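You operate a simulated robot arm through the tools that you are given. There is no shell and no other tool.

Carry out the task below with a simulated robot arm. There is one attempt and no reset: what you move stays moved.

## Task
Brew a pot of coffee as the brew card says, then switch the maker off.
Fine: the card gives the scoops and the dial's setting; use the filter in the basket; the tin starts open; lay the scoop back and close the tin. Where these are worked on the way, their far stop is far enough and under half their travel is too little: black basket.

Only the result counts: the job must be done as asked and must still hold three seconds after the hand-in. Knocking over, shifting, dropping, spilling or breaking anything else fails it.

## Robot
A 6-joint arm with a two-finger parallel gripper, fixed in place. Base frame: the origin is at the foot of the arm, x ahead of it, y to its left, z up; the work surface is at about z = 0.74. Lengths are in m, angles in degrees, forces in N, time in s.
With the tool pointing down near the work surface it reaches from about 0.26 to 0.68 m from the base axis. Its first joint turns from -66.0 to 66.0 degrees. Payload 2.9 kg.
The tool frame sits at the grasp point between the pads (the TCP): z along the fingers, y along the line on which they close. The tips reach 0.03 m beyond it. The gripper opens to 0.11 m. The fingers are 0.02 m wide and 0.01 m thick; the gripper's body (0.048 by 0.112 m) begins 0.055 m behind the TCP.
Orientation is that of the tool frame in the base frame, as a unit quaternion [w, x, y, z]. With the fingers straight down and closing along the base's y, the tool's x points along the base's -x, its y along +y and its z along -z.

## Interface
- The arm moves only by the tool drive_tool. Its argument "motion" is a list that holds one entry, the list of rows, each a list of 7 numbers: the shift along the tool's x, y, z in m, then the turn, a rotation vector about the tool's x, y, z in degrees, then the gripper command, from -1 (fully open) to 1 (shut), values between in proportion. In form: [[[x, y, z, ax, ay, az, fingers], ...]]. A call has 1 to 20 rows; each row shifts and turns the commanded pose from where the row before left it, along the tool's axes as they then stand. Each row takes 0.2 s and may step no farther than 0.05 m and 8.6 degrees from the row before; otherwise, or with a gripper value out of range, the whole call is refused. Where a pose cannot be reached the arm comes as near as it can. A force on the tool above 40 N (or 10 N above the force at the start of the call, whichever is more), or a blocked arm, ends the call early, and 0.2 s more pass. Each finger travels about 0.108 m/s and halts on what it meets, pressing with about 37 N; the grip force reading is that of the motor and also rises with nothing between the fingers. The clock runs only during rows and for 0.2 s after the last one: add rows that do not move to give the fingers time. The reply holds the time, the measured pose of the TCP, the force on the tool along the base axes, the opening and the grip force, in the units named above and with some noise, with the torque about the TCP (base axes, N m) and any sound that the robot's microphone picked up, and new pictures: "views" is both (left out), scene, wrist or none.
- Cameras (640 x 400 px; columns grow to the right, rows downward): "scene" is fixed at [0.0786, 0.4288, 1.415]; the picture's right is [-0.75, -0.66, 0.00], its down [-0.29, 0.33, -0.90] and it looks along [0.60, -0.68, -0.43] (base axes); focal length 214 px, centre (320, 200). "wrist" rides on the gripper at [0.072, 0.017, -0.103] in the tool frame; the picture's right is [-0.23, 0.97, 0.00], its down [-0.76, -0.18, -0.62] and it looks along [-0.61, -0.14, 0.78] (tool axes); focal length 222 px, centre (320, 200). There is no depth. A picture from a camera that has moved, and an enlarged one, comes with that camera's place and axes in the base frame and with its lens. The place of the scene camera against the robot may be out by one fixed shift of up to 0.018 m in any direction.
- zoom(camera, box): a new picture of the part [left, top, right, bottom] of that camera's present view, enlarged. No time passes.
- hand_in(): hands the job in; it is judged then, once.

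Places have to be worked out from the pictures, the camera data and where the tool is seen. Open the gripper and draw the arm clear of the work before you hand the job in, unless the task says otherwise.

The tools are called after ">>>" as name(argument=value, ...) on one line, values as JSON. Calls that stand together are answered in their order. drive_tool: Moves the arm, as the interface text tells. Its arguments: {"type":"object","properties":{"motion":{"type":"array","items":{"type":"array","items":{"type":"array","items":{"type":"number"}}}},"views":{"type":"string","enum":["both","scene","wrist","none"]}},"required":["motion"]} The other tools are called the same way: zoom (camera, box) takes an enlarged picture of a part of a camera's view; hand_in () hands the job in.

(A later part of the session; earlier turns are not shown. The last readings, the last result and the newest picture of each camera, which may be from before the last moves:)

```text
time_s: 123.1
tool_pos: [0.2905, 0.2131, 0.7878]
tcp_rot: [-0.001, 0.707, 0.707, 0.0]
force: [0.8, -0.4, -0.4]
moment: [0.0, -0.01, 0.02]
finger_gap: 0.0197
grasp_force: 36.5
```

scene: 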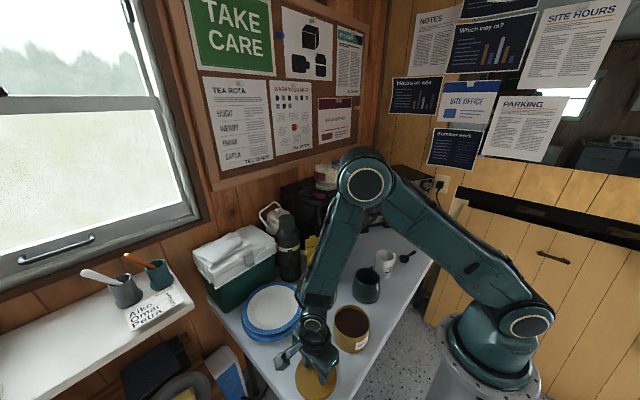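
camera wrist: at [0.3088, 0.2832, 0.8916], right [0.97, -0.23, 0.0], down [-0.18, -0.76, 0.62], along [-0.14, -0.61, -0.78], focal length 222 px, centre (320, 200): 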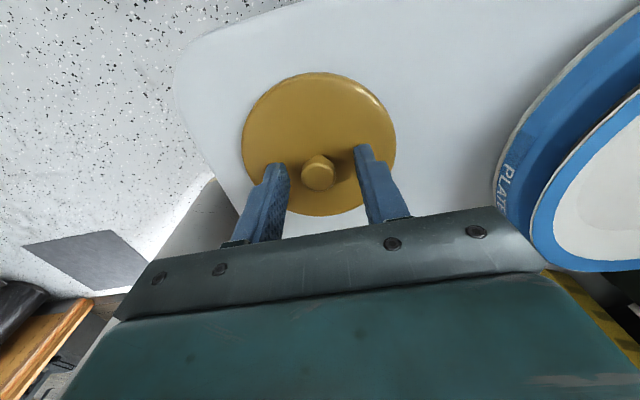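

Gripped (knob 20 mm). I lift the lid 12 cm slowly and look whether it hangs level.

>>> drive_tool(motion=[[[0, 0, -0.01, 0, 0, 0, 0.9], [0, 0, -0.02, 0, 0, 0, 0.9], [0, 0, -0.03, 0, 0, 0, 0.9], [0, 0, -0.03, 0, 0, 0, 0.9], [0, 0, -0.03, 0, 0, 0, 0.9], [0, 0, 0, 0, 0, 0, 0.9]]])

>>> zoom(camera="scene", box=[270, 280, 390, 390])

>>> zoom(camera="wrist", box=[220, 60, 420, 230])

```text
time_s: 124.5
tool_pos: [0.2898, 0.2125, 0.9079]
tcp_rot: [0.0, 0.707, 0.707, 0.0]
force: [-0.5, -1.0, -0.2]
moment: [0.01, 0.02, 0.04]
finger_gap: 0.0194
grasp_force: 36.8
camera wrist: at [0.3081, 0.2844, 1.0118], right [0.97, -0.23, 0.0], down [-0.18, -0.76, 0.62], along [-0.14, -0.61, -0.78], focal length 222 px, centre (320, 200)
```

scene: 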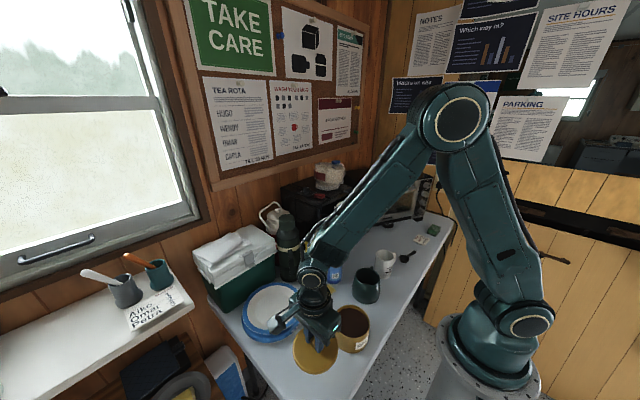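
wrist: 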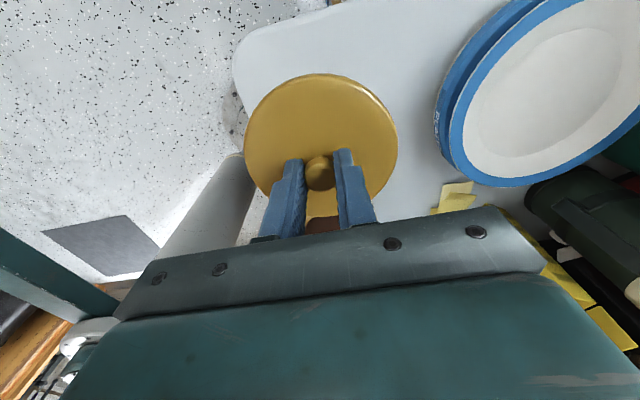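

```text
3.64 times, centred on (330, 335) of scene
camera zoom: at [0.0786, 0.4288, 1.415], right [-0.75, -0.66, 0.0], down [-0.29, 0.33, -0.9], along [0.6, -0.68, -0.43], focal length 780 px, centre (284, -291)
```

zoom: 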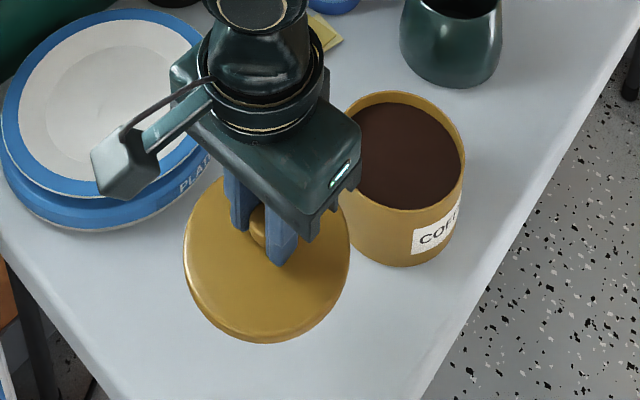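

```text
2.35 times, centred on (320, 145) of wrist
camera zoom: at [0.3081, 0.2844, 1.0118], right [0.97, -0.23, 0.0], down [-0.18, -0.76, 0.62], along [-0.14, -0.61, -0.78], focal length 523 px, centre (320, 329)
```

zoom: 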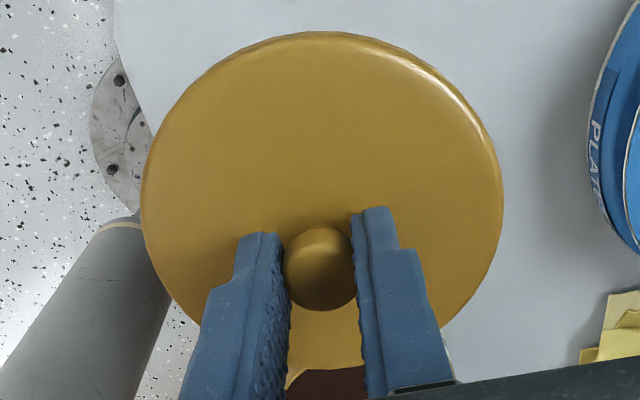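

The lid hangs level, centred on the tool within about 2 mm. I carry it over the tin, with its underside about 5 cm above the rim.

>>> drive_tool(motion=[[[-0.0377, -0.0014, 0, 0, 0, 0, 0.9], [-0.0377, -0.0015, 0, 0, 0, 0, 0.9], [-0.0377, -0.0014, 0, 0, 0, 0, 0.9], [-0.0376, -0.0015, 0, 0, 0, 0, 0.9], [0, 0, 0, 0, 0, 0, 0.9]]])

>>> zoom(camera="scene", box=[290, 260, 410, 370])

>>> zoom(camera="wrist", box=[220, 60, 420, 230])

```text
time_s: 125.7
tool_pos: [0.284, 0.0616, 0.9068]
tcp_rot: [-0.001, 0.706, 0.708, 0.001]
force: [0.3, 1.0, -0.5]
moment: [-0.02, -0.01, 0.0]
finger_gap: 0.0196
grasp_force: 37.3
camera wrist: at [0.3013, 0.1334, 1.0105], right [0.97, -0.23, 0.0], down [-0.18, -0.76, 0.62], along [-0.14, -0.61, -0.78], focal length 222 px, centre (320, 200)
```

scene: 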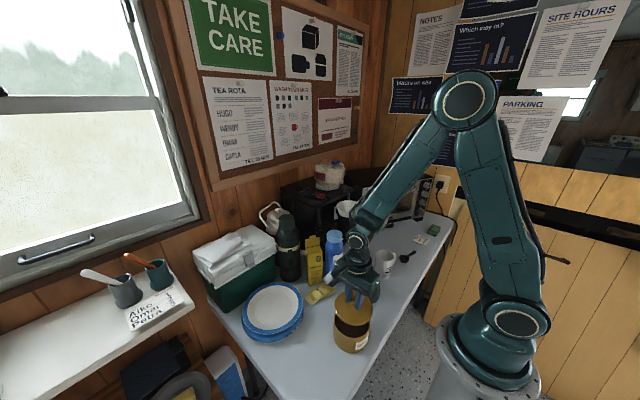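
wrist: 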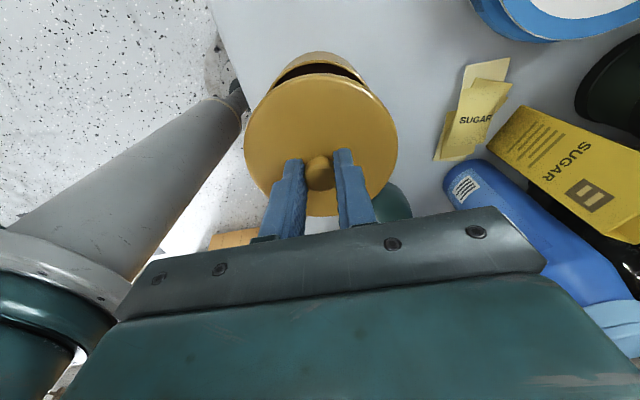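

```text
3.64 times, centred on (350, 315) of scene
camera zoom: at [0.0786, 0.4287, 1.415], right [-0.75, -0.66, 0.0], down [-0.29, 0.33, -0.9], along [0.6, -0.68, -0.43], focal length 780 px, centre (211, -218)
```

zoom: 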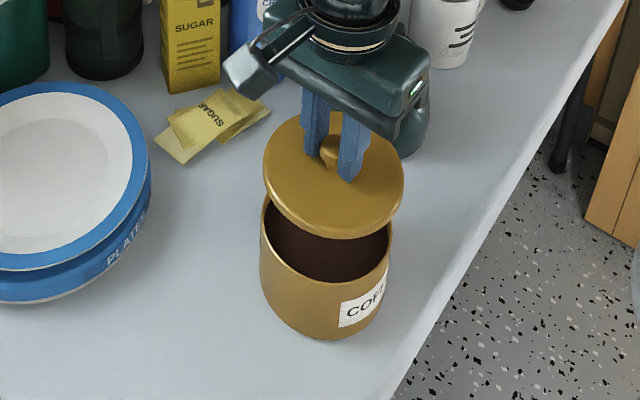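

```text
2.35 times, centred on (320, 145) of wrist
camera zoom: at [0.3013, 0.1334, 1.0105], right [0.97, -0.23, 0.0], down [-0.18, -0.76, 0.62], along [-0.14, -0.61, -0.78], focal length 523 px, centre (320, 329)
```

zoom: 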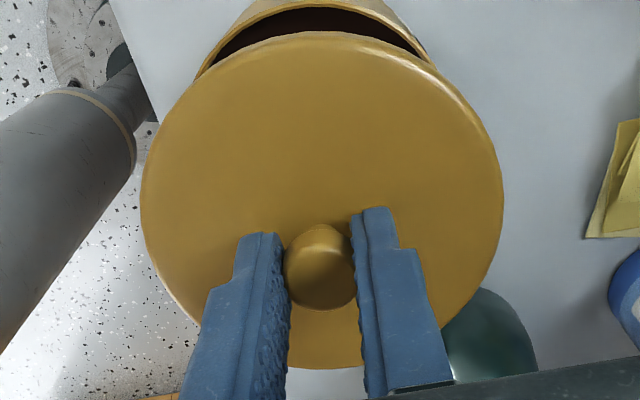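

Lid and tin line up to within about 2 mm from both cameras. I lower the lid 3.5 cm, then go on in small steps until it seats.

>>> drive_tool(motion=[[[0.001, 0, 0.018, 0, 0, 0, 0.9], [0, 0, 0.017, 0, 0, 0, 0.9], [0, 0, 0.004, 0, 0, 0, 0.9], [0, 0, 0, 0, 0, 0, 0.9]]])

>>> zoom(camera="scene", box=[310, 280, 390, 360])

>>> zoom(camera="wrist", box=[220, 60, 420, 230])

```text
time_s: 126.7
tool_pos: [0.2834, 0.0625, 0.8699]
tcp_rot: [-0.002, 0.707, 0.707, 0.0]
force: [0.6, 0.5, -0.3]
moment: [-0.03, 0.02, -0.01]
finger_gap: 0.0195
grasp_force: 37.3
camera wrist: at [0.3021, 0.1351, 0.9719], right [0.97, -0.23, 0.0], down [-0.18, -0.76, 0.62], along [-0.14, -0.61, -0.78], focal length 222 px, centre (320, 200)
```

scene: 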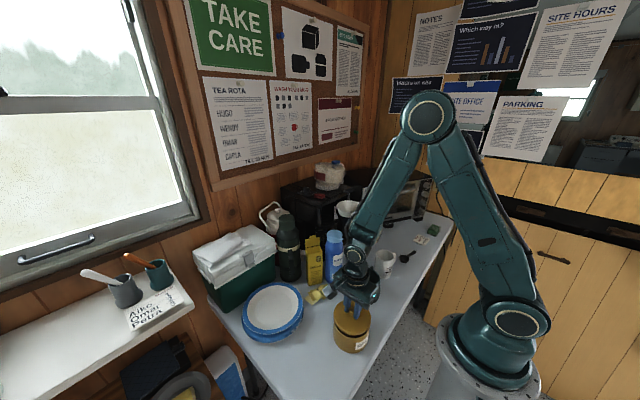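
wrist: 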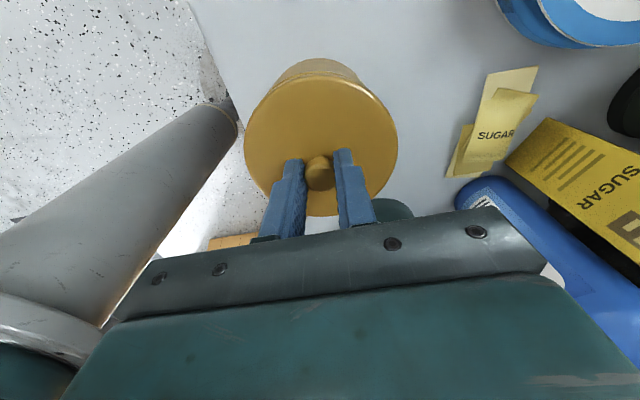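

```text
5.00 times, centred on (350, 320) of scene
camera zoom: at [0.0786, 0.4288, 1.415], right [-0.75, -0.66, 0.0], down [-0.29, 0.33, -0.9], along [0.6, -0.68, -0.43], focal length 1072 px, centre (170, -400)
```

zoom: 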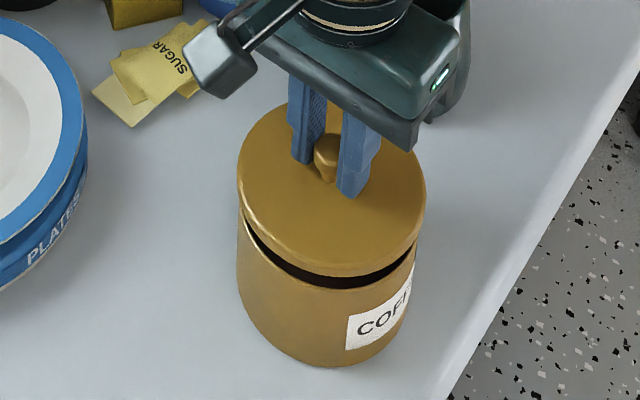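

```text
2.35 times, centred on (320, 145) of wrist
camera zoom: at [0.3021, 0.1351, 0.9719], right [0.97, -0.23, 0.0], down [-0.18, -0.76, 0.62], along [-0.14, -0.61, -0.78], focal length 523 px, centre (320, 329)
```

zoom: 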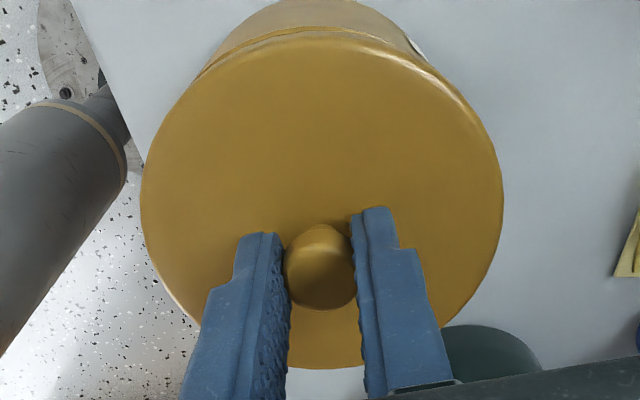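

From both views the lid is centred on the rim with a small gap left. I lower in 3–4 mm steps.

>>> drive_tool(motion=[[[0, 0, 0.004, 0, 0, 0, 0.9], [0, 0, 0.004, 0, 0, 0, 0.9], [0, 0, 0.003, 0, 0, 0, 0.9], [0, 0, 0, 0, 0, 0, 0.9]]], views="none")

```text
time_s: 127.7
tool_pos: [0.2844, 0.0615, 0.8573]
tcp_rot: [-0.001, 0.707, 0.707, 0.0]
force: [0.4, 0.2, -1.4]
moment: [0.01, -0.03, 0.01]
finger_gap: 0.0195
grasp_force: 37.4
```

>>> drive_tool(motion=[[[0, 0, 0.003, 0, 0, 0, 0.9], [0, 0, 0.003, 0, 0, 0, 0.9], [0, 0, 0, 0, 0, 0, 0.9]]], views="scene")

>>> zoom(camera="scene", box=[310, 280, 390, 360])

```text
time_s: 128.2
tool_pos: [0.2842, 0.0642, 0.8555]
tcp_rot: [-0.004, 0.707, 0.708, 0.0]
force: [-2.0, 1.1, 8.3]
moment: [-0.22, -0.01, 0.0]
finger_gap: 0.0194
grasp_force: 36.5
heard: snap
stopped in row 2: the force on the tool passed its limit at 46 N (the readings are from after the stop); the commanded pose is now the measured one
```

scene: 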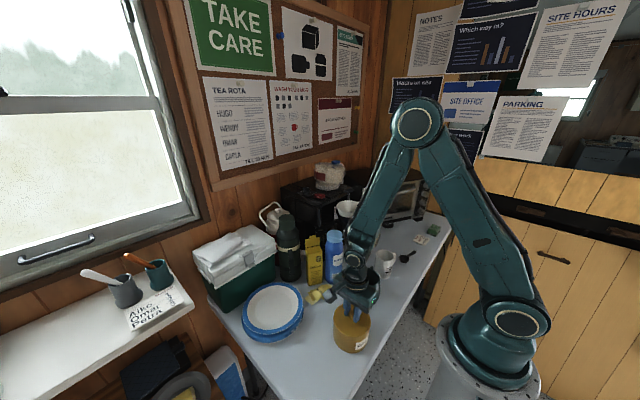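

```text
5.00 times, centred on (350, 320) of scene
camera zoom: at [0.0785, 0.4288, 1.415], right [-0.75, -0.66, 0.0], down [-0.29, 0.33, -0.9], along [0.6, -0.68, -0.43], focal length 1072 px, centre (170, -400)
```

zoom: 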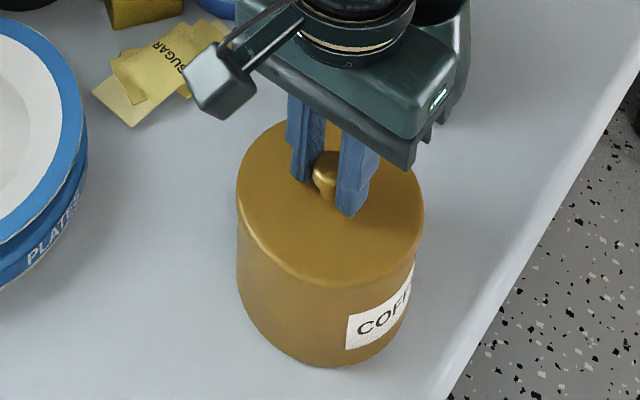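

I heard a snap: the lid is on the tin and looks flush. I open the fingers and rise.

>>> drive_tool(motion=[[[0, 0, 0, 0, 0, 0, 0.5], [0, 0, 0, 0, 0, 0, 0.18], [0, 0, 0, 0, 0, 0, 0.18], [0, 0, -0.02, 0, 0, 0, 0.18], [0, 0, -0.04, 0, 0, 0, 0.18], [0, 0, -0.045, 0, 0, 0, 0.18], [0, 0, 0, 0, 0, 0, 0.18]]])

>>> zoom(camera="scene", box=[310, 280, 390, 360])

>>> zoom(camera="wrist", box=[220, 60, 420, 230])

```text
time_s: 129.8
tool_pos: [0.2836, 0.0629, 0.9609]
tcp_rot: [-0.004, 0.706, 0.708, 0.001]
force: [-1.0, 0.3, -0.4]
moment: [-0.03, -0.03, 0.03]
finger_gap: 0.0452
grasp_force: 0.1
camera wrist: at [0.3016, 0.1348, 1.0639], right [0.97, -0.23, -0.01], down [-0.17, -0.76, 0.62], along [-0.14, -0.6, -0.78], focal length 222 px, centre (320, 200)
```

scene: 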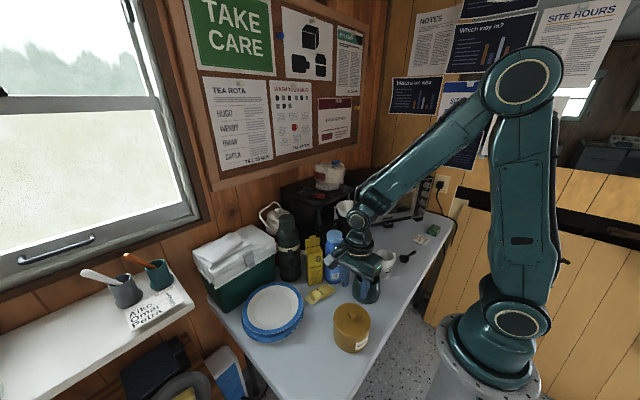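
wrist: 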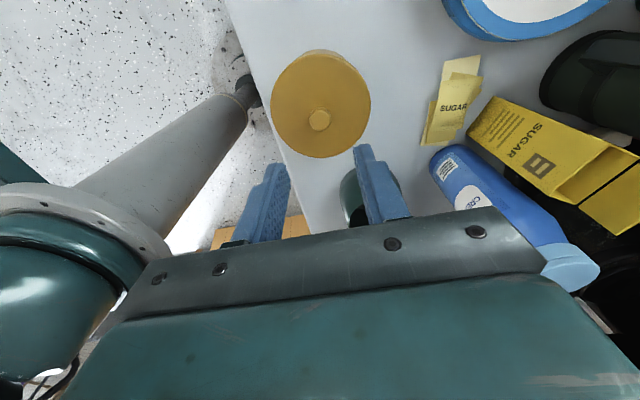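

```text
5.00 times, centred on (350, 320) of scene
camera zoom: at [0.0786, 0.4288, 1.415], right [-0.75, -0.66, 0.0], down [-0.29, 0.33, -0.9], along [0.6, -0.68, -0.43], focal length 1072 px, centre (170, -400)
```

zoom: 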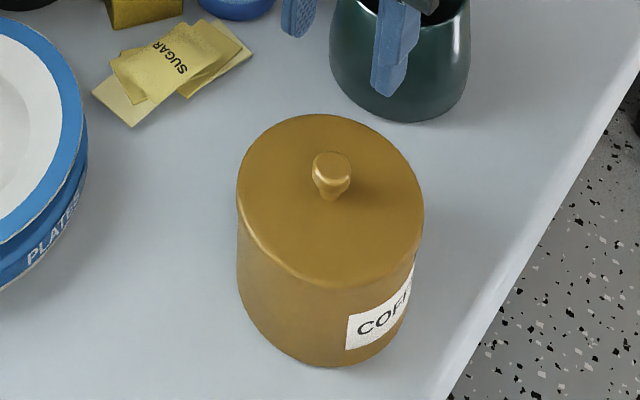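

```text
2.35 times, centred on (320, 145) of wrist
camera zoom: at [0.3016, 0.1348, 1.0639], right [0.97, -0.23, -0.01], down [-0.17, -0.76, 0.62], along [-0.14, -0.6, -0.78], focal length 523 px, centre (320, 329)
```

zoom: 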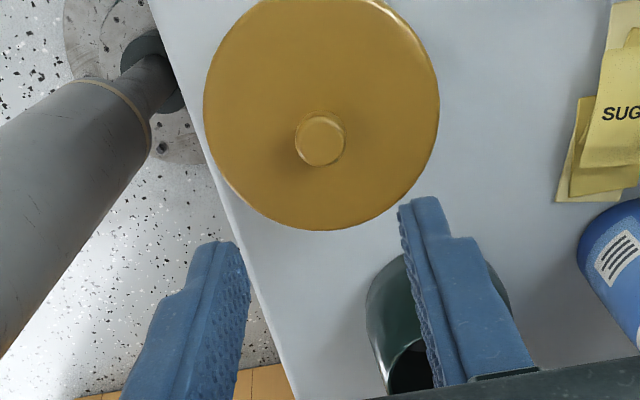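

The tin is closed. Next I close the basket by pushing its handle bar with the closed fingers from the front: I rise, turn the wrist back to the default yaw and move in front of the bar.

>>> drive_tool(motion=[[[0, 0, -0.045, 0, 0, 0, 0.5], [0, 0, -0.045, 0, 0, 0, 1], [0, 0, 0, 0, 0, -8.2, 1], [0, 0, 0, 0, 0, -8.2, 1], [0, 0, 0, 0, 0, -8.2, 1], [0, 0, 0, 0, 0, -8.2, 1], [0, 0, 0, 0, 0, -8.2, 1], [0, 0, 0, 0, 0, -8.2, 1], [0, 0, 0, 0, 0, -8.2, 1], [0, 0, 0, 0, 0, -8.2, 1], [0, 0, 0, 0, 0, -8.2, 1], [0, 0, 0, 0, 0, -8.2, 1], [0, 0, 0, 0, 0, -8, 1], [-0.0086, -0.04215, 0, 0, 0, 0, 1], [-0.0086, -0.04215, 0, 0, 0, 0, 1], [-0.0086, -0.04215, 0, 0, 0, 0, 1], [-0.0086, -0.04215, 0, 0, 0, 0, 1], [-0.0086, -0.04215, 0, 0, 0, 0, 1], [-0.0086, -0.04215, 0, 0, 0, 0, 1], [0, 0, 0, 0, 0, 0, 1]]])

>>> zoom(camera="wrist", box=[200, 40, 440, 220])

>>> zoom(camera="scene", box=[300, 150, 400, 230])

```text
time_s: 134.0
tool_pos: [0.3368, -0.1894, 1.0499]
tcp_rot: [-0.003, -0.001, 1.0, 0.002]
force: [-0.1, -0.4, 0.4]
moment: [0.0, 0.03, 0.01]
finger_gap: 0.0
grasp_force: 37.2
camera wrist: at [0.265, -0.173, 1.1535], right [0.23, 0.97, 0.0], down [0.76, -0.18, 0.62], along [0.6, -0.14, -0.79], focal length 222 px, centre (320, 200)
```

scene: 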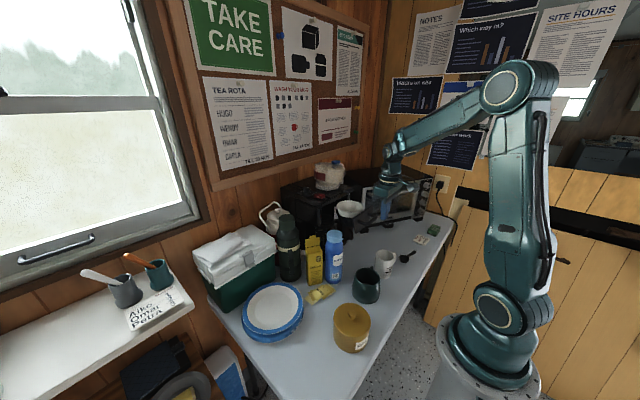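
wrist: 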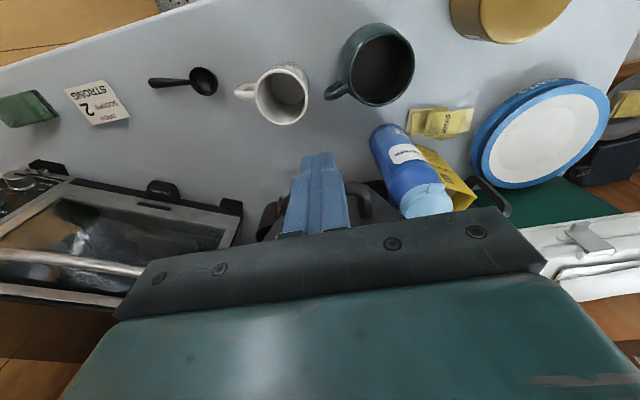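

```text
2.22 times, centred on (320, 130) of wrist
camera zoom: at [0.265, -0.173, 1.1535], right [0.23, 0.97, 0.0], down [0.76, -0.18, 0.62], along [0.6, -0.14, -0.79], focal length 494 px, centre (320, 356)
```

zoom: 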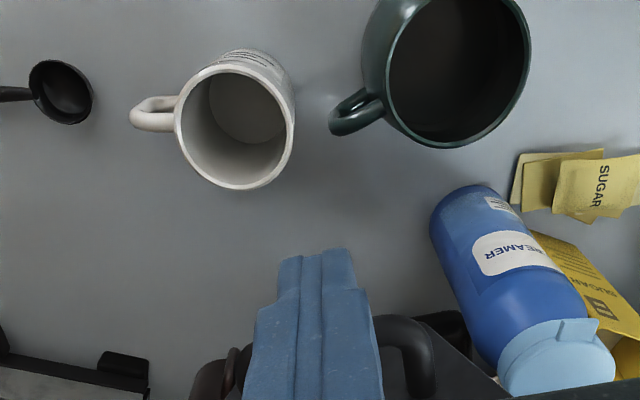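

```text
5.00 times, centred on (350, 190) of scene
camera zoom: at [0.0787, 0.4287, 1.415], right [-0.75, -0.66, 0.0], down [-0.29, 0.33, -0.9], along [0.6, -0.68, -0.43], focal length 1072 px, centre (170, 250)
```

zoom: 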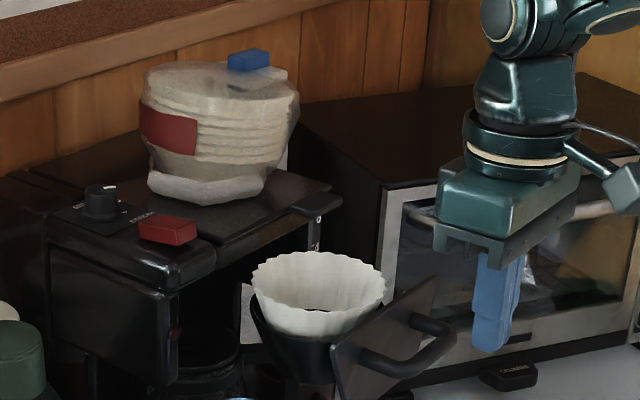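

The closed fingers are in front of the bar at its middle. I lower 3.5 cm and push forward 12 cm in small steps.

>>> drive_tool(motion=[[[0, 0, 0.018, 0, 0, 0, 1], [0, 0, 0.017, 0, 0, 0, 1], [-0.012, 0, 0, 0, 0, 0, 1], [-0.012, 0, 0, 0, 0, 0, 1], [-0.012, 0, 0, 0, 0, 0, 1], [-0.012, 0, 0, 0, 0, 0, 1], [-0.012, 0, 0, 0, 0, 0, 1], [-0.012, 0, 0, 0, 0, 0, 1], [-0.012, 0, 0, 0, 0, 0, 1], [-0.012, 0, 0, 0, 0, 0, 1], [-0.012, 0, 0, 0, 0, 0, 1], [-0.012, 0, 0, 0, 0, 0, 1], [0, 0, 0, 0, 0, 0, 1]]])

>>> zoom(camera="scene", box=[300, 150, 400, 230])

```text
time_s: 136.8
tool_pos: [0.4564, -0.1875, 1.014]
tcp_rot: [-0.002, -0.001, 1.0, 0.003]
force: [-0.5, 1.0, 0.5]
moment: [0.01, 0.02, 0.01]
finger_gap: 0.0
grasp_force: 36.9
camera wrist: at [0.3852, -0.1725, 1.1169], right [0.23, 0.97, 0.0], down [0.76, -0.18, 0.62], along [0.6, -0.14, -0.79], focal length 222 px, centre (320, 200)
```

scene: 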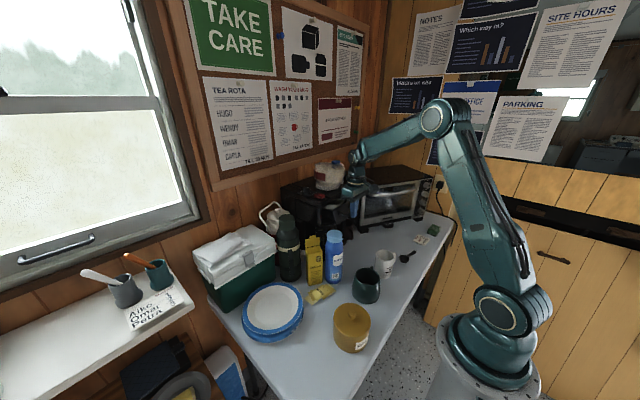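
wrist: 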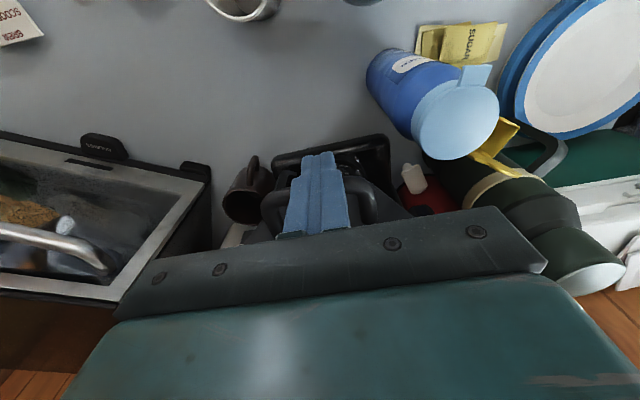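

```text
5.00 times, centred on (350, 190) of scene
camera zoom: at [0.0786, 0.4288, 1.415], right [-0.75, -0.66, 0.0], down [-0.29, 0.33, -0.9], along [0.6, -0.68, -0.43], focal length 1072 px, centre (170, 250)
```

zoom: 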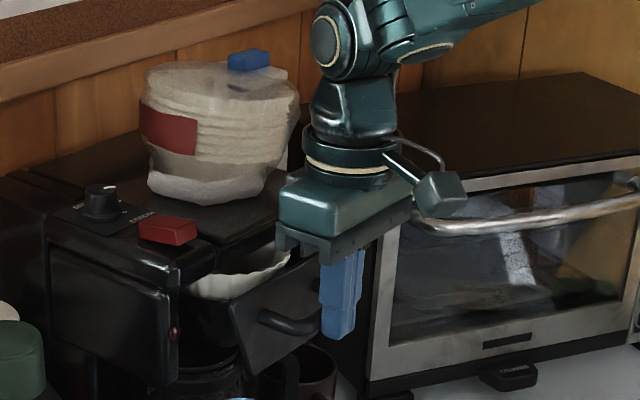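

The basket slides in freely. I keep pushing: 4 more centimetres in 8–10 mm steps, until it seats.

>>> drive_tool(motion=[[[-0.01, 0, 0, 0, 0, 0, 1], [-0.01, 0, 0, 0, 0, 0, 1], [-0.01, 0, 0, 0, 0, 0, 1], [-0.008, 0, 0, 0, 0, 0, 1], [-0.004, 0, 0, 0, 0, 0, 1], [0, 0, 0, 0, 0, 0, 1]]])

>>> zoom(camera="scene", box=[300, 150, 400, 230])

```text
time_s: 138.2
tool_pos: [0.4985, -0.1898, 1.0127]
tcp_rot: [-0.002, 0.0, 1.0, 0.003]
force: [-12.1, 0.0, 5.4]
moment: [0.04, 0.19, 0.03]
finger_gap: 0.0001
grasp_force: 37.2
camera wrist: at [0.4262, -0.1728, 1.117], right [0.23, 0.97, 0.0], down [0.77, -0.18, 0.62], along [0.6, -0.14, -0.79], focal length 222 px, centre (320, 200)
```

scene: 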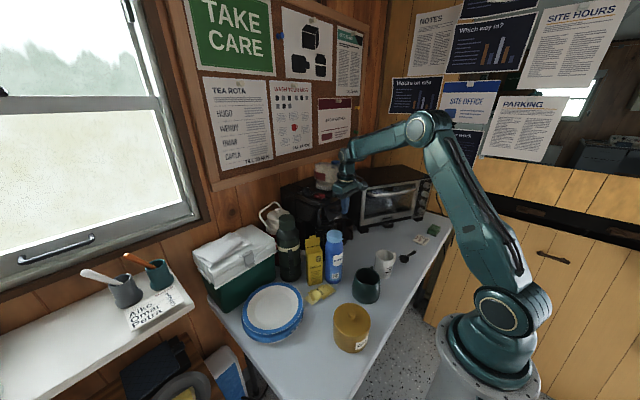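
wrist: 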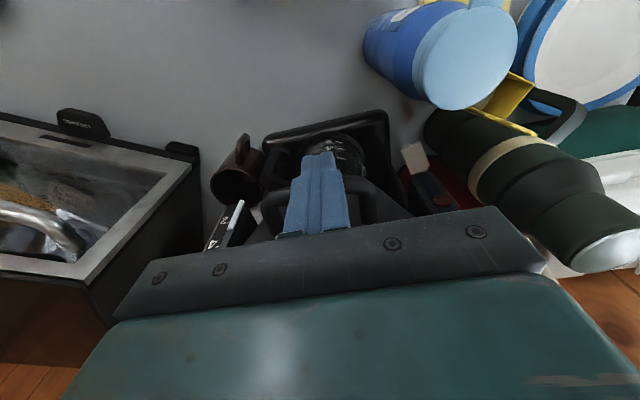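

```text
5.00 times, centred on (350, 190) of scene
camera zoom: at [0.0782, 0.4288, 1.415], right [-0.75, -0.66, 0.0], down [-0.29, 0.33, -0.9], along [0.6, -0.68, -0.43], focal length 1072 px, centre (170, 250)
```

zoom: 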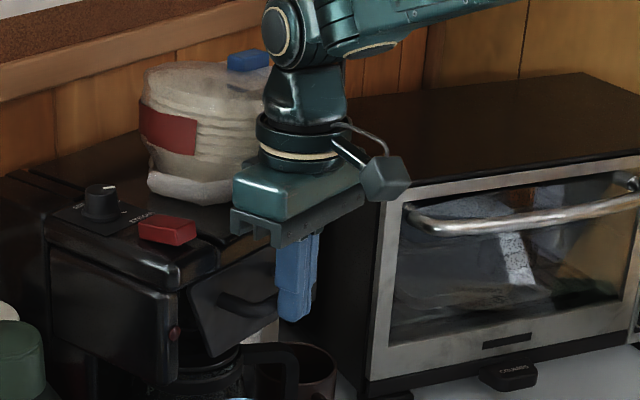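

Resistance 12 N at x = 0.4985, where the closed position should be. I push 4 mm more to make sure it is fully home.

>>> drive_tool(motion=[[[-0.002, 0, 0, 0, 0, 0, 1], [-0.002, 0, 0, 0, 0, 0, 1], [0, 0, 0, 0, 0, 0, 1]]], views="none")

```text
time_s: 138.9
tool_pos: [0.4966, -0.1894, 1.0111]
tcp_rot: [-0.01, 0.001, 1.0, 0.006]
force: [-7.7, -0.9, 2.1]
moment: [0.05, 0.19, 0.02]
finger_gap: 0.0001
grasp_force: 37.5
stopped in row 3: the force on the tool passed its limit at 41 N (the readings are from after the stop); the commanded pose is now the measured one
```

It is firmly against its stop (41 N). I back off, rise and look at the closed basket.

>>> drive_tool(motion=[[[0.02, 0, 0, 0, 0, 0, 1], [0.03, 0, 0, 0, 0, 0, 1], [0.02, 0, -0.03, 0, 0, 0, 1], [0, 0.02, -0.045, 0, 0, 0, 1], [0, 0.02, -0.045, 0, 0, 0, 1], [0, 0, 0, 0, 0, 0, 1]]])

>>> zoom(camera="scene", box=[290, 150, 390, 230])

>>> zoom(camera="wrist", box=[220, 100, 460, 250])

```text
time_s: 140.3
tool_pos: [0.4307, -0.1501, 1.1338]
tcp_rot: [-0.008, 0.001, 1.0, 0.004]
force: [0.1, -0.4, 0.1]
moment: [0.02, 0.01, 0.0]
finger_gap: 0.0
grasp_force: 37.3
camera wrist: at [0.3604, -0.1342, 1.2386], right [0.23, 0.97, 0.0], down [0.77, -0.18, 0.61], along [0.59, -0.14, -0.79], focal length 222 px, centre (320, 200)
```

scene: 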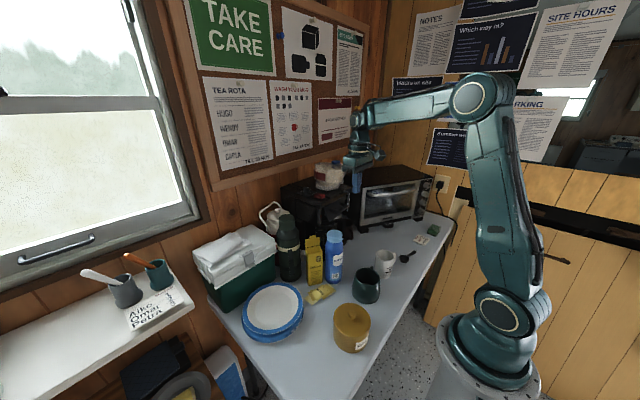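
wrist: 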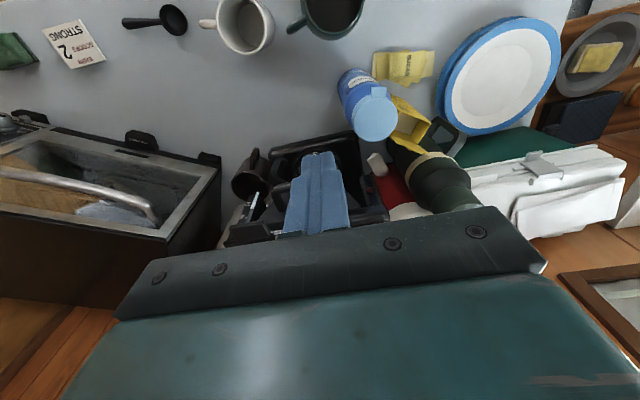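

```text
5.00 times, centred on (340, 190) of scene
camera zoom: at [0.0786, 0.4288, 1.415], right [-0.75, -0.66, 0.0], down [-0.29, 0.33, -0.9], along [0.6, -0.68, -0.43], focal length 1072 px, centre (220, 250)
```

zoom: 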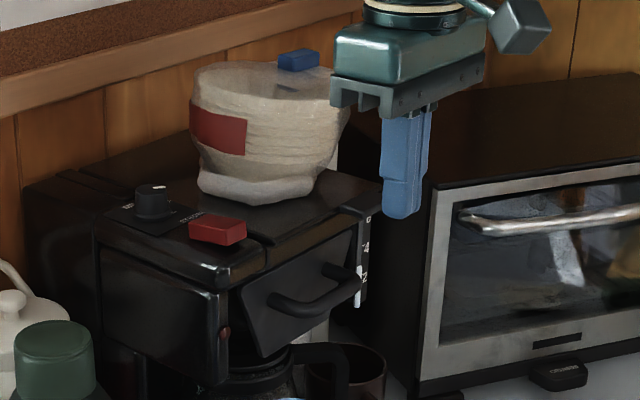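

```text
2.67 times, centred on (340, 175) of wrist
camera zoom: at [0.3604, -0.1342, 1.2386], right [0.23, 0.97, 0.0], down [0.77, -0.18, 0.61], along [0.59, -0.14, -0.79], focal length 592 px, centre (267, 267)
```

zoom: 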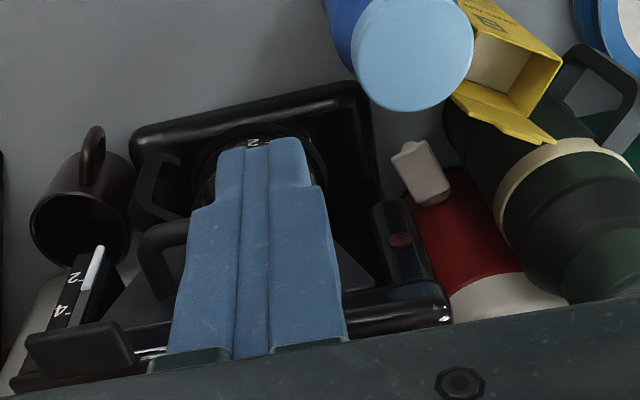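

The basket is closed exactly as at the start. Now the switch: I zoom in to see how it is built.

>>> zoom(camera="scene", box=[306, 182, 338, 206])

```text
16.00 times, centred on (322, 194) of scene
camera zoom: at [0.0786, 0.4288, 1.415], right [-0.75, -0.66, 0.0], down [-0.29, 0.33, -0.9], along [0.6, -0.68, -0.43], focal length 3432 px, centre (288, 296)
```

zoom: 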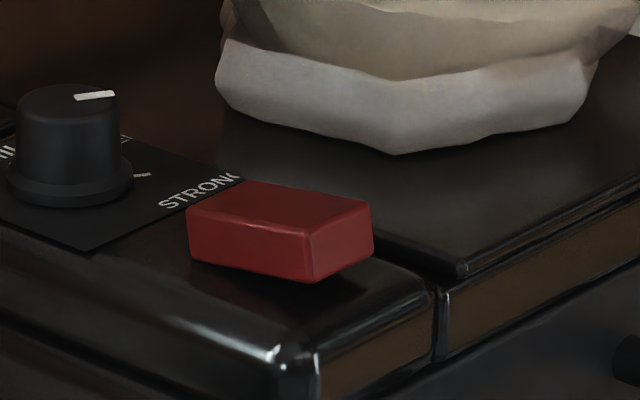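

The red switch is a rocker: its front end (toward the robot) stands up and its rear end is down, footprint x 0.554–0.591, y −0.133…−0.107. To switch on I'll press the raised front end; first I turn the wrist 90° (to keep clear of the bag) and go above it.

>>> drive_tool(motion=[[[0, 0, 0, 0, 0, 8.2, 1], [0, 0, 0, 0, 0, 8.2, 1], [0, 0, 0, 0, 0, 8.2, 1], [0, 0, 0, 0, 0, 8.2, 1], [0, 0, 0, 0, 0, 8.2, 1], [0, 0, 0, 0, 0, 8.2, 1], [0, 0, 0, 0, 0, 8.2, 1], [0, 0, 0, 0, 0, 8.2, 1], [0, 0, 0, 0, 0, 8.2, 1], [0, 0, 0, 0, 0, 8.2, 1], [0, 0, 0, 0, 0, 8, 1], [0.006, 0.025, 0.0028, 0, 0, 0, 1], [0.006, 0.025, 0.0028, 0, 0, 0, 1], [0.006, 0.025, 0.0028, 0, 0, 0, 1], [0.006, 0.025, 0.0028, 0, 0, 0, 1], [0.006, 0.025, 0.0028, 0, 0, 0, 1], [0, 0, 0, 0, 0, 0, 1]]])

>>> zoom(camera="wrist", box=[240, 80, 420, 220])

>>> zoom(camera="scene", box=[290, 140, 370, 210])

```text
time_s: 143.9
tool_pos: [0.5552, -0.1199, 1.1179]
tcp_rot: [-0.01, 0.708, 0.706, -0.003]
force: [-0.5, 0.5, -0.4]
moment: [0.01, 0.0, -0.02]
finger_gap: 0.0
grasp_force: 37.1
camera wrist: at [0.5758, -0.0484, 1.2213], right [0.97, -0.23, -0.02], down [-0.17, -0.77, 0.62], along [-0.16, -0.6, -0.78], focal length 222 px, centre (320, 200)
```

scene: 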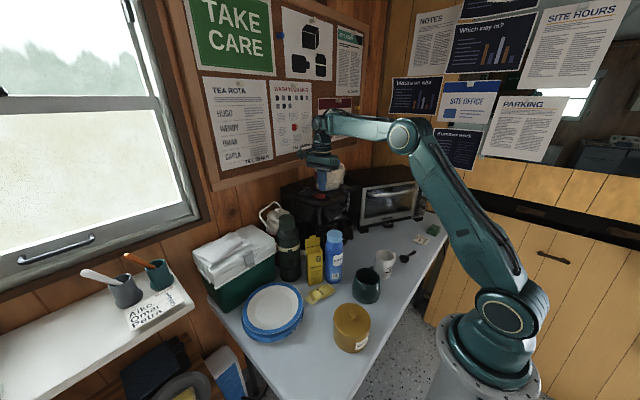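
wrist: 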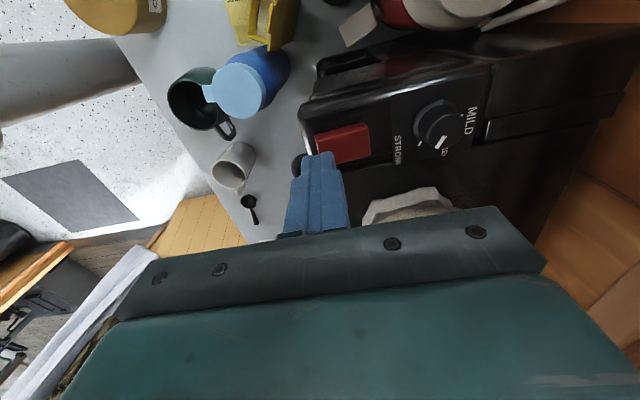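

```text
2.86 times, centred on (330, 150) of wrist
camera zoom: at [0.5758, -0.0484, 1.2213], right [0.97, -0.23, -0.02], down [-0.17, -0.77, 0.62], along [-0.16, -0.6, -0.78], focal length 635 px, centre (291, 343)
```

zoom: 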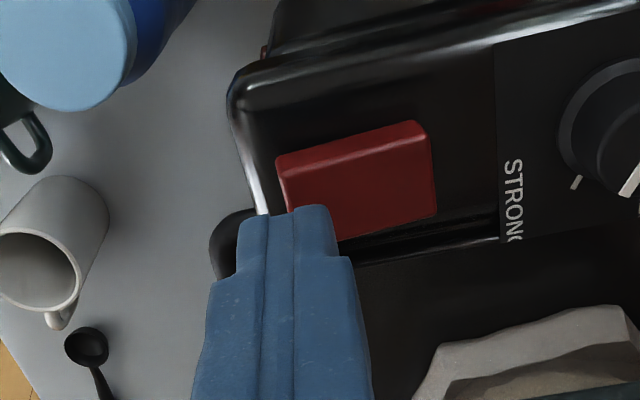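

```text
5.71 times, centred on (330, 175) of scene
camera zoom: at [0.0786, 0.4288, 1.415], right [-0.75, -0.66, 0.0], down [-0.29, 0.33, -0.9], along [0.6, -0.68, -0.43], focal length 1226 px, centre (263, 343)
```

zoom: 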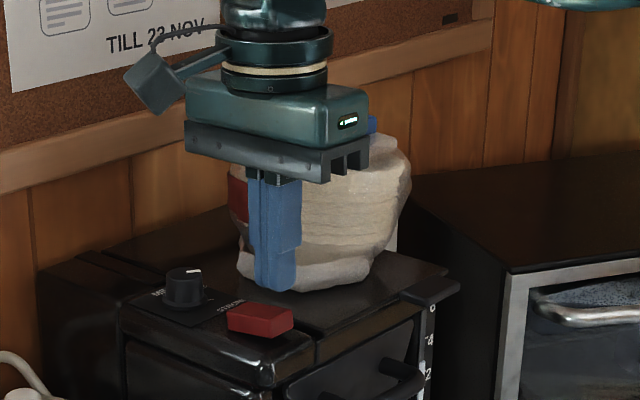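

The fingertip is just in front of/above the raised end (front edge x≈0.5565, centre y≈-0.122). I shift 5 mm forward, 2 mm in −y, and lower toward it in small steps.

>>> drive_tool(motion=[[[-0.002, 0.005, 0.006, 0, 0, 0, 1], [0, 0, 0.006, 0, 0, 0, 1], [0, 0, 0.003, 0, 0, 0, 1], [0, 0, 0, 0, 0, 0, 1]]], views="none")

```text
time_s: 144.9
tool_pos: [0.5607, -0.1211, 1.1025]
tcp_rot: [-0.01, 0.708, 0.707, -0.003]
force: [-0.2, 0.0, -0.1]
moment: [0.0, 0.0, 0.07]
finger_gap: 0.0001
grasp_force: 37.2
```

>>> drive_tool(motion=[[[0, 0, 0.002, 0, 0, 0, 1], [0, 0, 0.002, 0, 0, 0, 1], [0, 0, 0.002, 0, 0, 0, 1], [0, 0, 0, 0, 0, 0, 1]]], views="wrist")

>>> zoom(camera="scene", box=[306, 176, 346, 206])

```text
time_s: 145.9
tool_pos: [0.561, -0.1217, 1.0976]
tcp_rot: [-0.009, 0.707, 0.707, -0.003]
force: [-2.2, -0.1, 2.3]
moment: [-0.02, 0.05, -0.01]
finger_gap: 0.0
grasp_force: 37.2
camera wrist: at [0.5798, -0.0506, 1.2007], right [0.97, -0.23, -0.02], down [-0.17, -0.77, 0.62], along [-0.16, -0.6, -0.78], focal length 222 px, centre (320, 200)
```

wrist: 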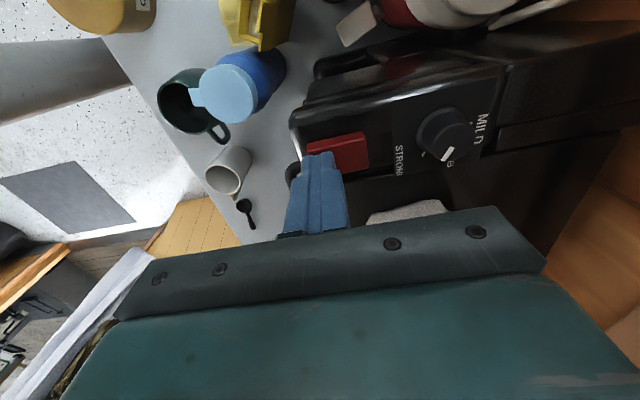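

```text
13.33 times, centred on (326, 191) of scene
camera zoom: at [0.0785, 0.4288, 1.415], right [-0.75, -0.66, 0.0], down [-0.29, 0.33, -0.9], along [0.6, -0.68, -0.43], focal length 2860 px, centre (240, 320)
```

zoom: 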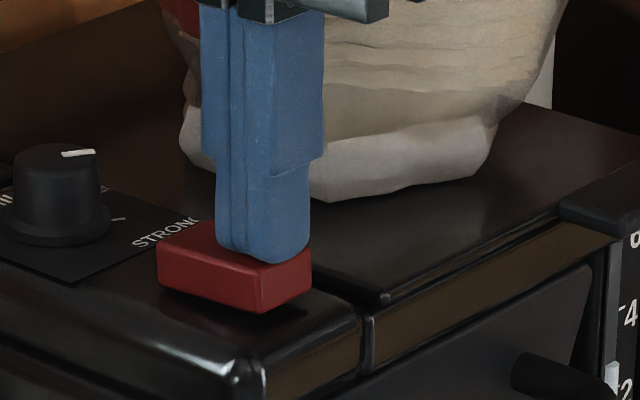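

Contact with the raised end. I press down another 8 mm in small steps and listen.

>>> drive_tool(motion=[[[0, 0, 0.002, 0, 0, 0, 1], [0, 0, 0.002, 0, 0, 0, 1], [0, 0, 0.002, 0, 0, 0, 1], [0, 0, 0.002, 0, 0, 0, 1]]], views="wrist")

>>> zoom(camera="scene", box=[300, 176, 348, 212])

```text
time_s: 146.8
tool_pos: [0.5614, -0.1215, 1.0951]
tcp_rot: [-0.006, 0.708, 0.706, -0.001]
force: [-2.3, 1.0, 5.6]
moment: [-0.06, 0.02, -0.03]
finger_gap: 0.0002
grasp_force: 36.6
heard: click, click
stopped in row 4: the force on the tool passed its limit at 43 N (the readings are from after the stop); the commanded pose is now the measured one
camera wrist: at [0.5788, -0.0504, 1.1996], right [0.97, -0.23, -0.01], down [-0.17, -0.77, 0.62], along [-0.15, -0.6, -0.78], focal length 222 px, centre (320, 200)
```

wrist: 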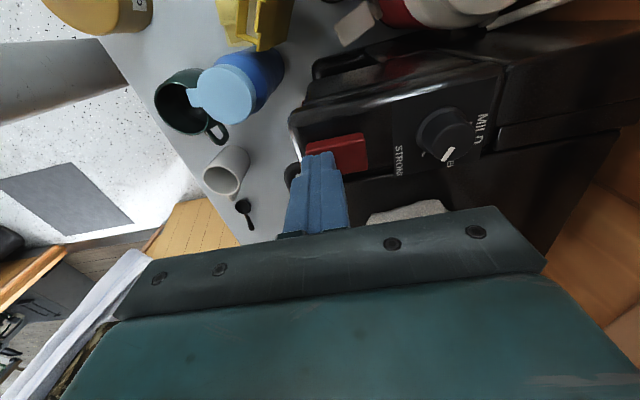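

```text
11.11 times, centred on (324, 194) of scene
camera zoom: at [0.0785, 0.4288, 1.415], right [-0.75, -0.66, 0.0], down [-0.29, 0.33, -0.9], along [0.6, -0.68, -0.43], focal length 2383 px, centre (276, 267)
```

zoom: 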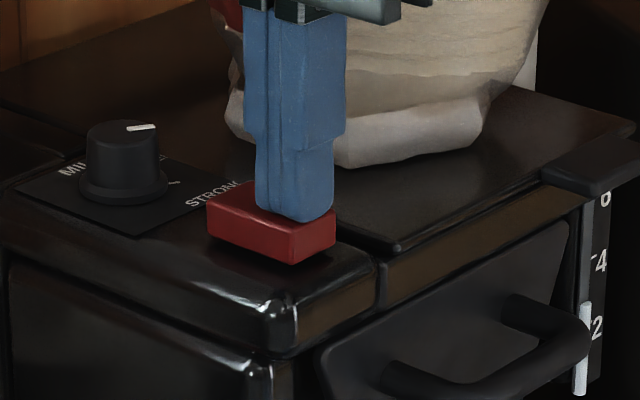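

I heard two clicks. I lift off and look at the rocker and the indicator lamp.

>>> drive_tool(motion=[[[0, 0, -0.01, 0, 0, 0, 1], [0, -0.01, -0.02, 0, 0, 0, 1], [0, -0.03, -0.01, 0, 0, 0, 1], [0, -0.03, 0.0, 0, 0, 0, 1], [0, 0, 0, 0, 0, 0, 1]]])

>>> zoom(camera="scene", box=[296, 176, 346, 214])

>>> zoom(camera="wrist", box=[280, 60, 480, 200])

```text
time_s: 148.0
tool_pos: [0.4907, -0.1225, 1.1358]
tcp_rot: [-0.005, 0.708, 0.706, 0.0]
force: [-0.3, -0.1, 1.0]
moment: [-0.01, -0.01, -0.01]
finger_gap: 0.0003
grasp_force: 37.9
camera wrist: at [0.5095, -0.0506, 1.2392], right [0.97, -0.23, -0.01], down [-0.17, -0.77, 0.62], along [-0.15, -0.6, -0.78], focal length 222 px, centre (320, 200)
```

scene: 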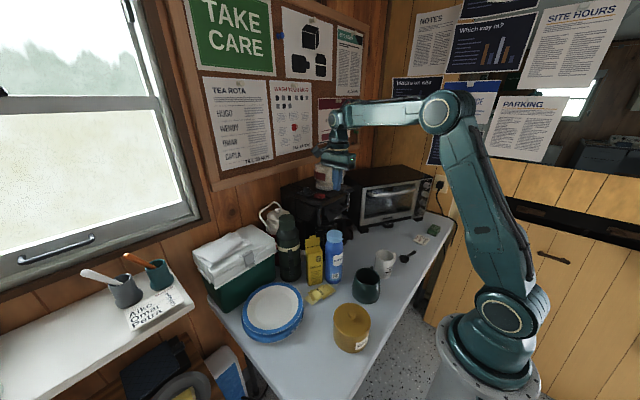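
wrist: 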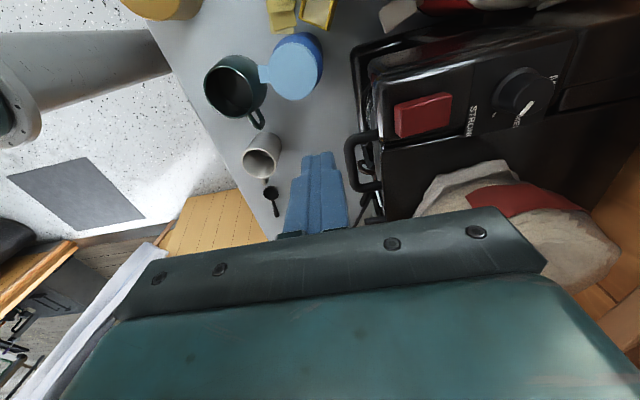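

```text
10.53 times, centred on (321, 195) of scene
camera zoom: at [0.0786, 0.4288, 1.415], right [-0.75, -0.66, 0.0], down [-0.29, 0.33, -0.9], along [0.6, -0.68, -0.43], focal length 2258 px, centre (310, 253)
```

zoom: 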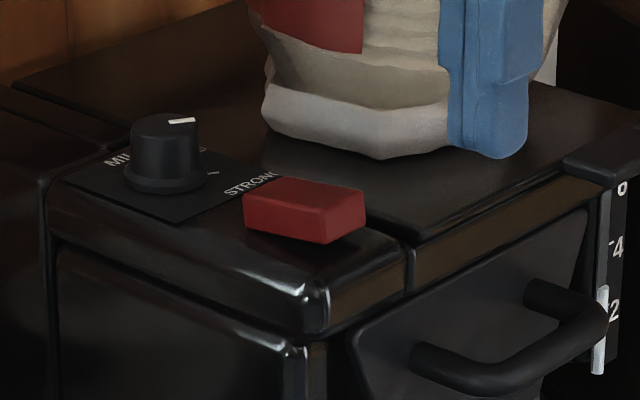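

```text
2.86 times, centred on (380, 130) of wrist
camera zoom: at [0.5095, -0.0506, 1.2392], right [0.97, -0.23, -0.01], down [-0.17, -0.77, 0.62], along [-0.15, -0.6, -0.78], focal length 635 px, centre (149, 400)
```

zoom: 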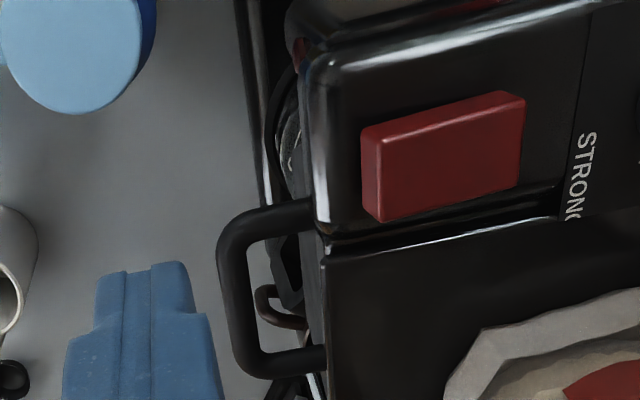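

The rocker has the same attitude as before (front end up), so it may be a push-type toggle. I check the indicator lamp on the front.

>>> zoom(camera="scene", box=[304, 196, 344, 226])

>>> zoom(camera="wrist", box=[350, 20, 430, 80])

```text
13.33 times, centred on (324, 211) of scene
camera zoom: at [0.0786, 0.4288, 1.415], right [-0.75, -0.66, 0.0], down [-0.29, 0.33, -0.9], along [0.6, -0.68, -0.43], focal length 2860 px, centre (267, 53)
```

zoom: 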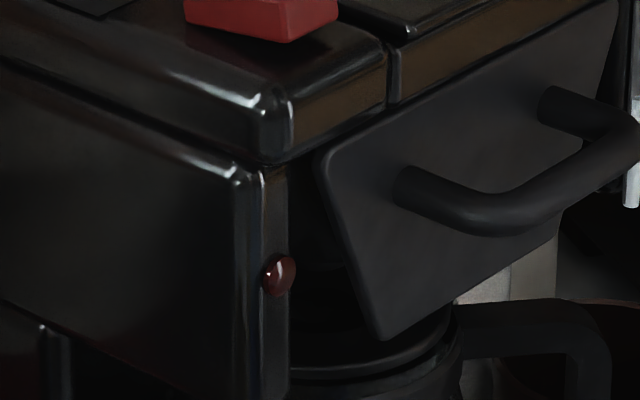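

```text
6.67 times, centred on (390, 50) of wrist
camera zoom: at [0.5095, -0.0506, 1.2392], right [0.97, -0.23, -0.01], down [-0.17, -0.77, 0.62], along [-0.15, -0.6, -0.78], focal length 1481 px, centre (-147, 1200)
```

zoom: 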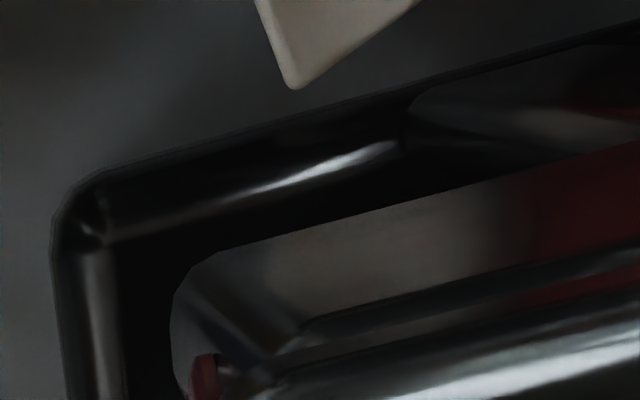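

The lamp is dark, so I probably toggled it on and off again with the overshoot at the end stop. I go back above the switch and press more gently, millimetre by millimetre, stopping at the first click.

>>> drive_tool(motion=[[[0, 0.03, 0, 0, 0, 0, 1], [0, 0.03, 0.0, 0, 0, 0, 1], [0, 0.01, 0.015, 0, 0, 0, 1], [0, 0, 0.018, 0, 0, 0, 1], [0, 0, 0, 0, 0, 0, 1]]], views="none")

```text
time_s: 149.2
tool_pos: [0.5611, -0.1219, 1.1019]
tcp_rot: [-0.006, 0.708, 0.706, 0.0]
force: [0.7, 0.5, 0.7]
moment: [0.03, 0.02, -0.06]
finger_gap: 0.0
grasp_force: 37.3
```

>>> drive_tool(motion=[[[0, 0, 0.003, 0, 0, 0, 1], [0, 0, 0.0015, 0, 0, 0, 1]]], views="none")

```text
time_s: 149.8
tool_pos: [0.5602, -0.1201, 1.0982]
tcp_rot: [-0.006, 0.708, 0.706, -0.002]
force: [-2.0, -1.0, 1.8]
moment: [-0.01, 0.01, -0.08]
finger_gap: 0.0
grasp_force: 36.8
```

>>> drive_tool(motion=[[[0, 0, 0.001, 0, 0, 0, 1], [0, 0, 0.001, 0, 0, 0, 1]]], views="none")

```text
time_s: 150.4
tool_pos: [0.5607, -0.1223, 1.0962]
tcp_rot: [-0.005, 0.709, 0.706, -0.001]
force: [-1.6, -0.5, 3.8]
moment: [-0.05, 0.05, 0.0]
finger_gap: 0.0
grasp_force: 37.0
```

>>> drive_tool(motion=[[[0, 0, 0.001, 0, 0, 0, 1], [0, 0, 0, 0, 0, 0, 1]]], views="none")

```text
time_s: 151.0
tool_pos: [0.5606, -0.1219, 1.096]
tcp_rot: [-0.006, 0.708, 0.706, -0.001]
force: [-4.8, 0.8, 11.4]
moment: [-0.09, 0.06, -0.03]
finger_gap: 0.0
grasp_force: 36.8
heard: click
```

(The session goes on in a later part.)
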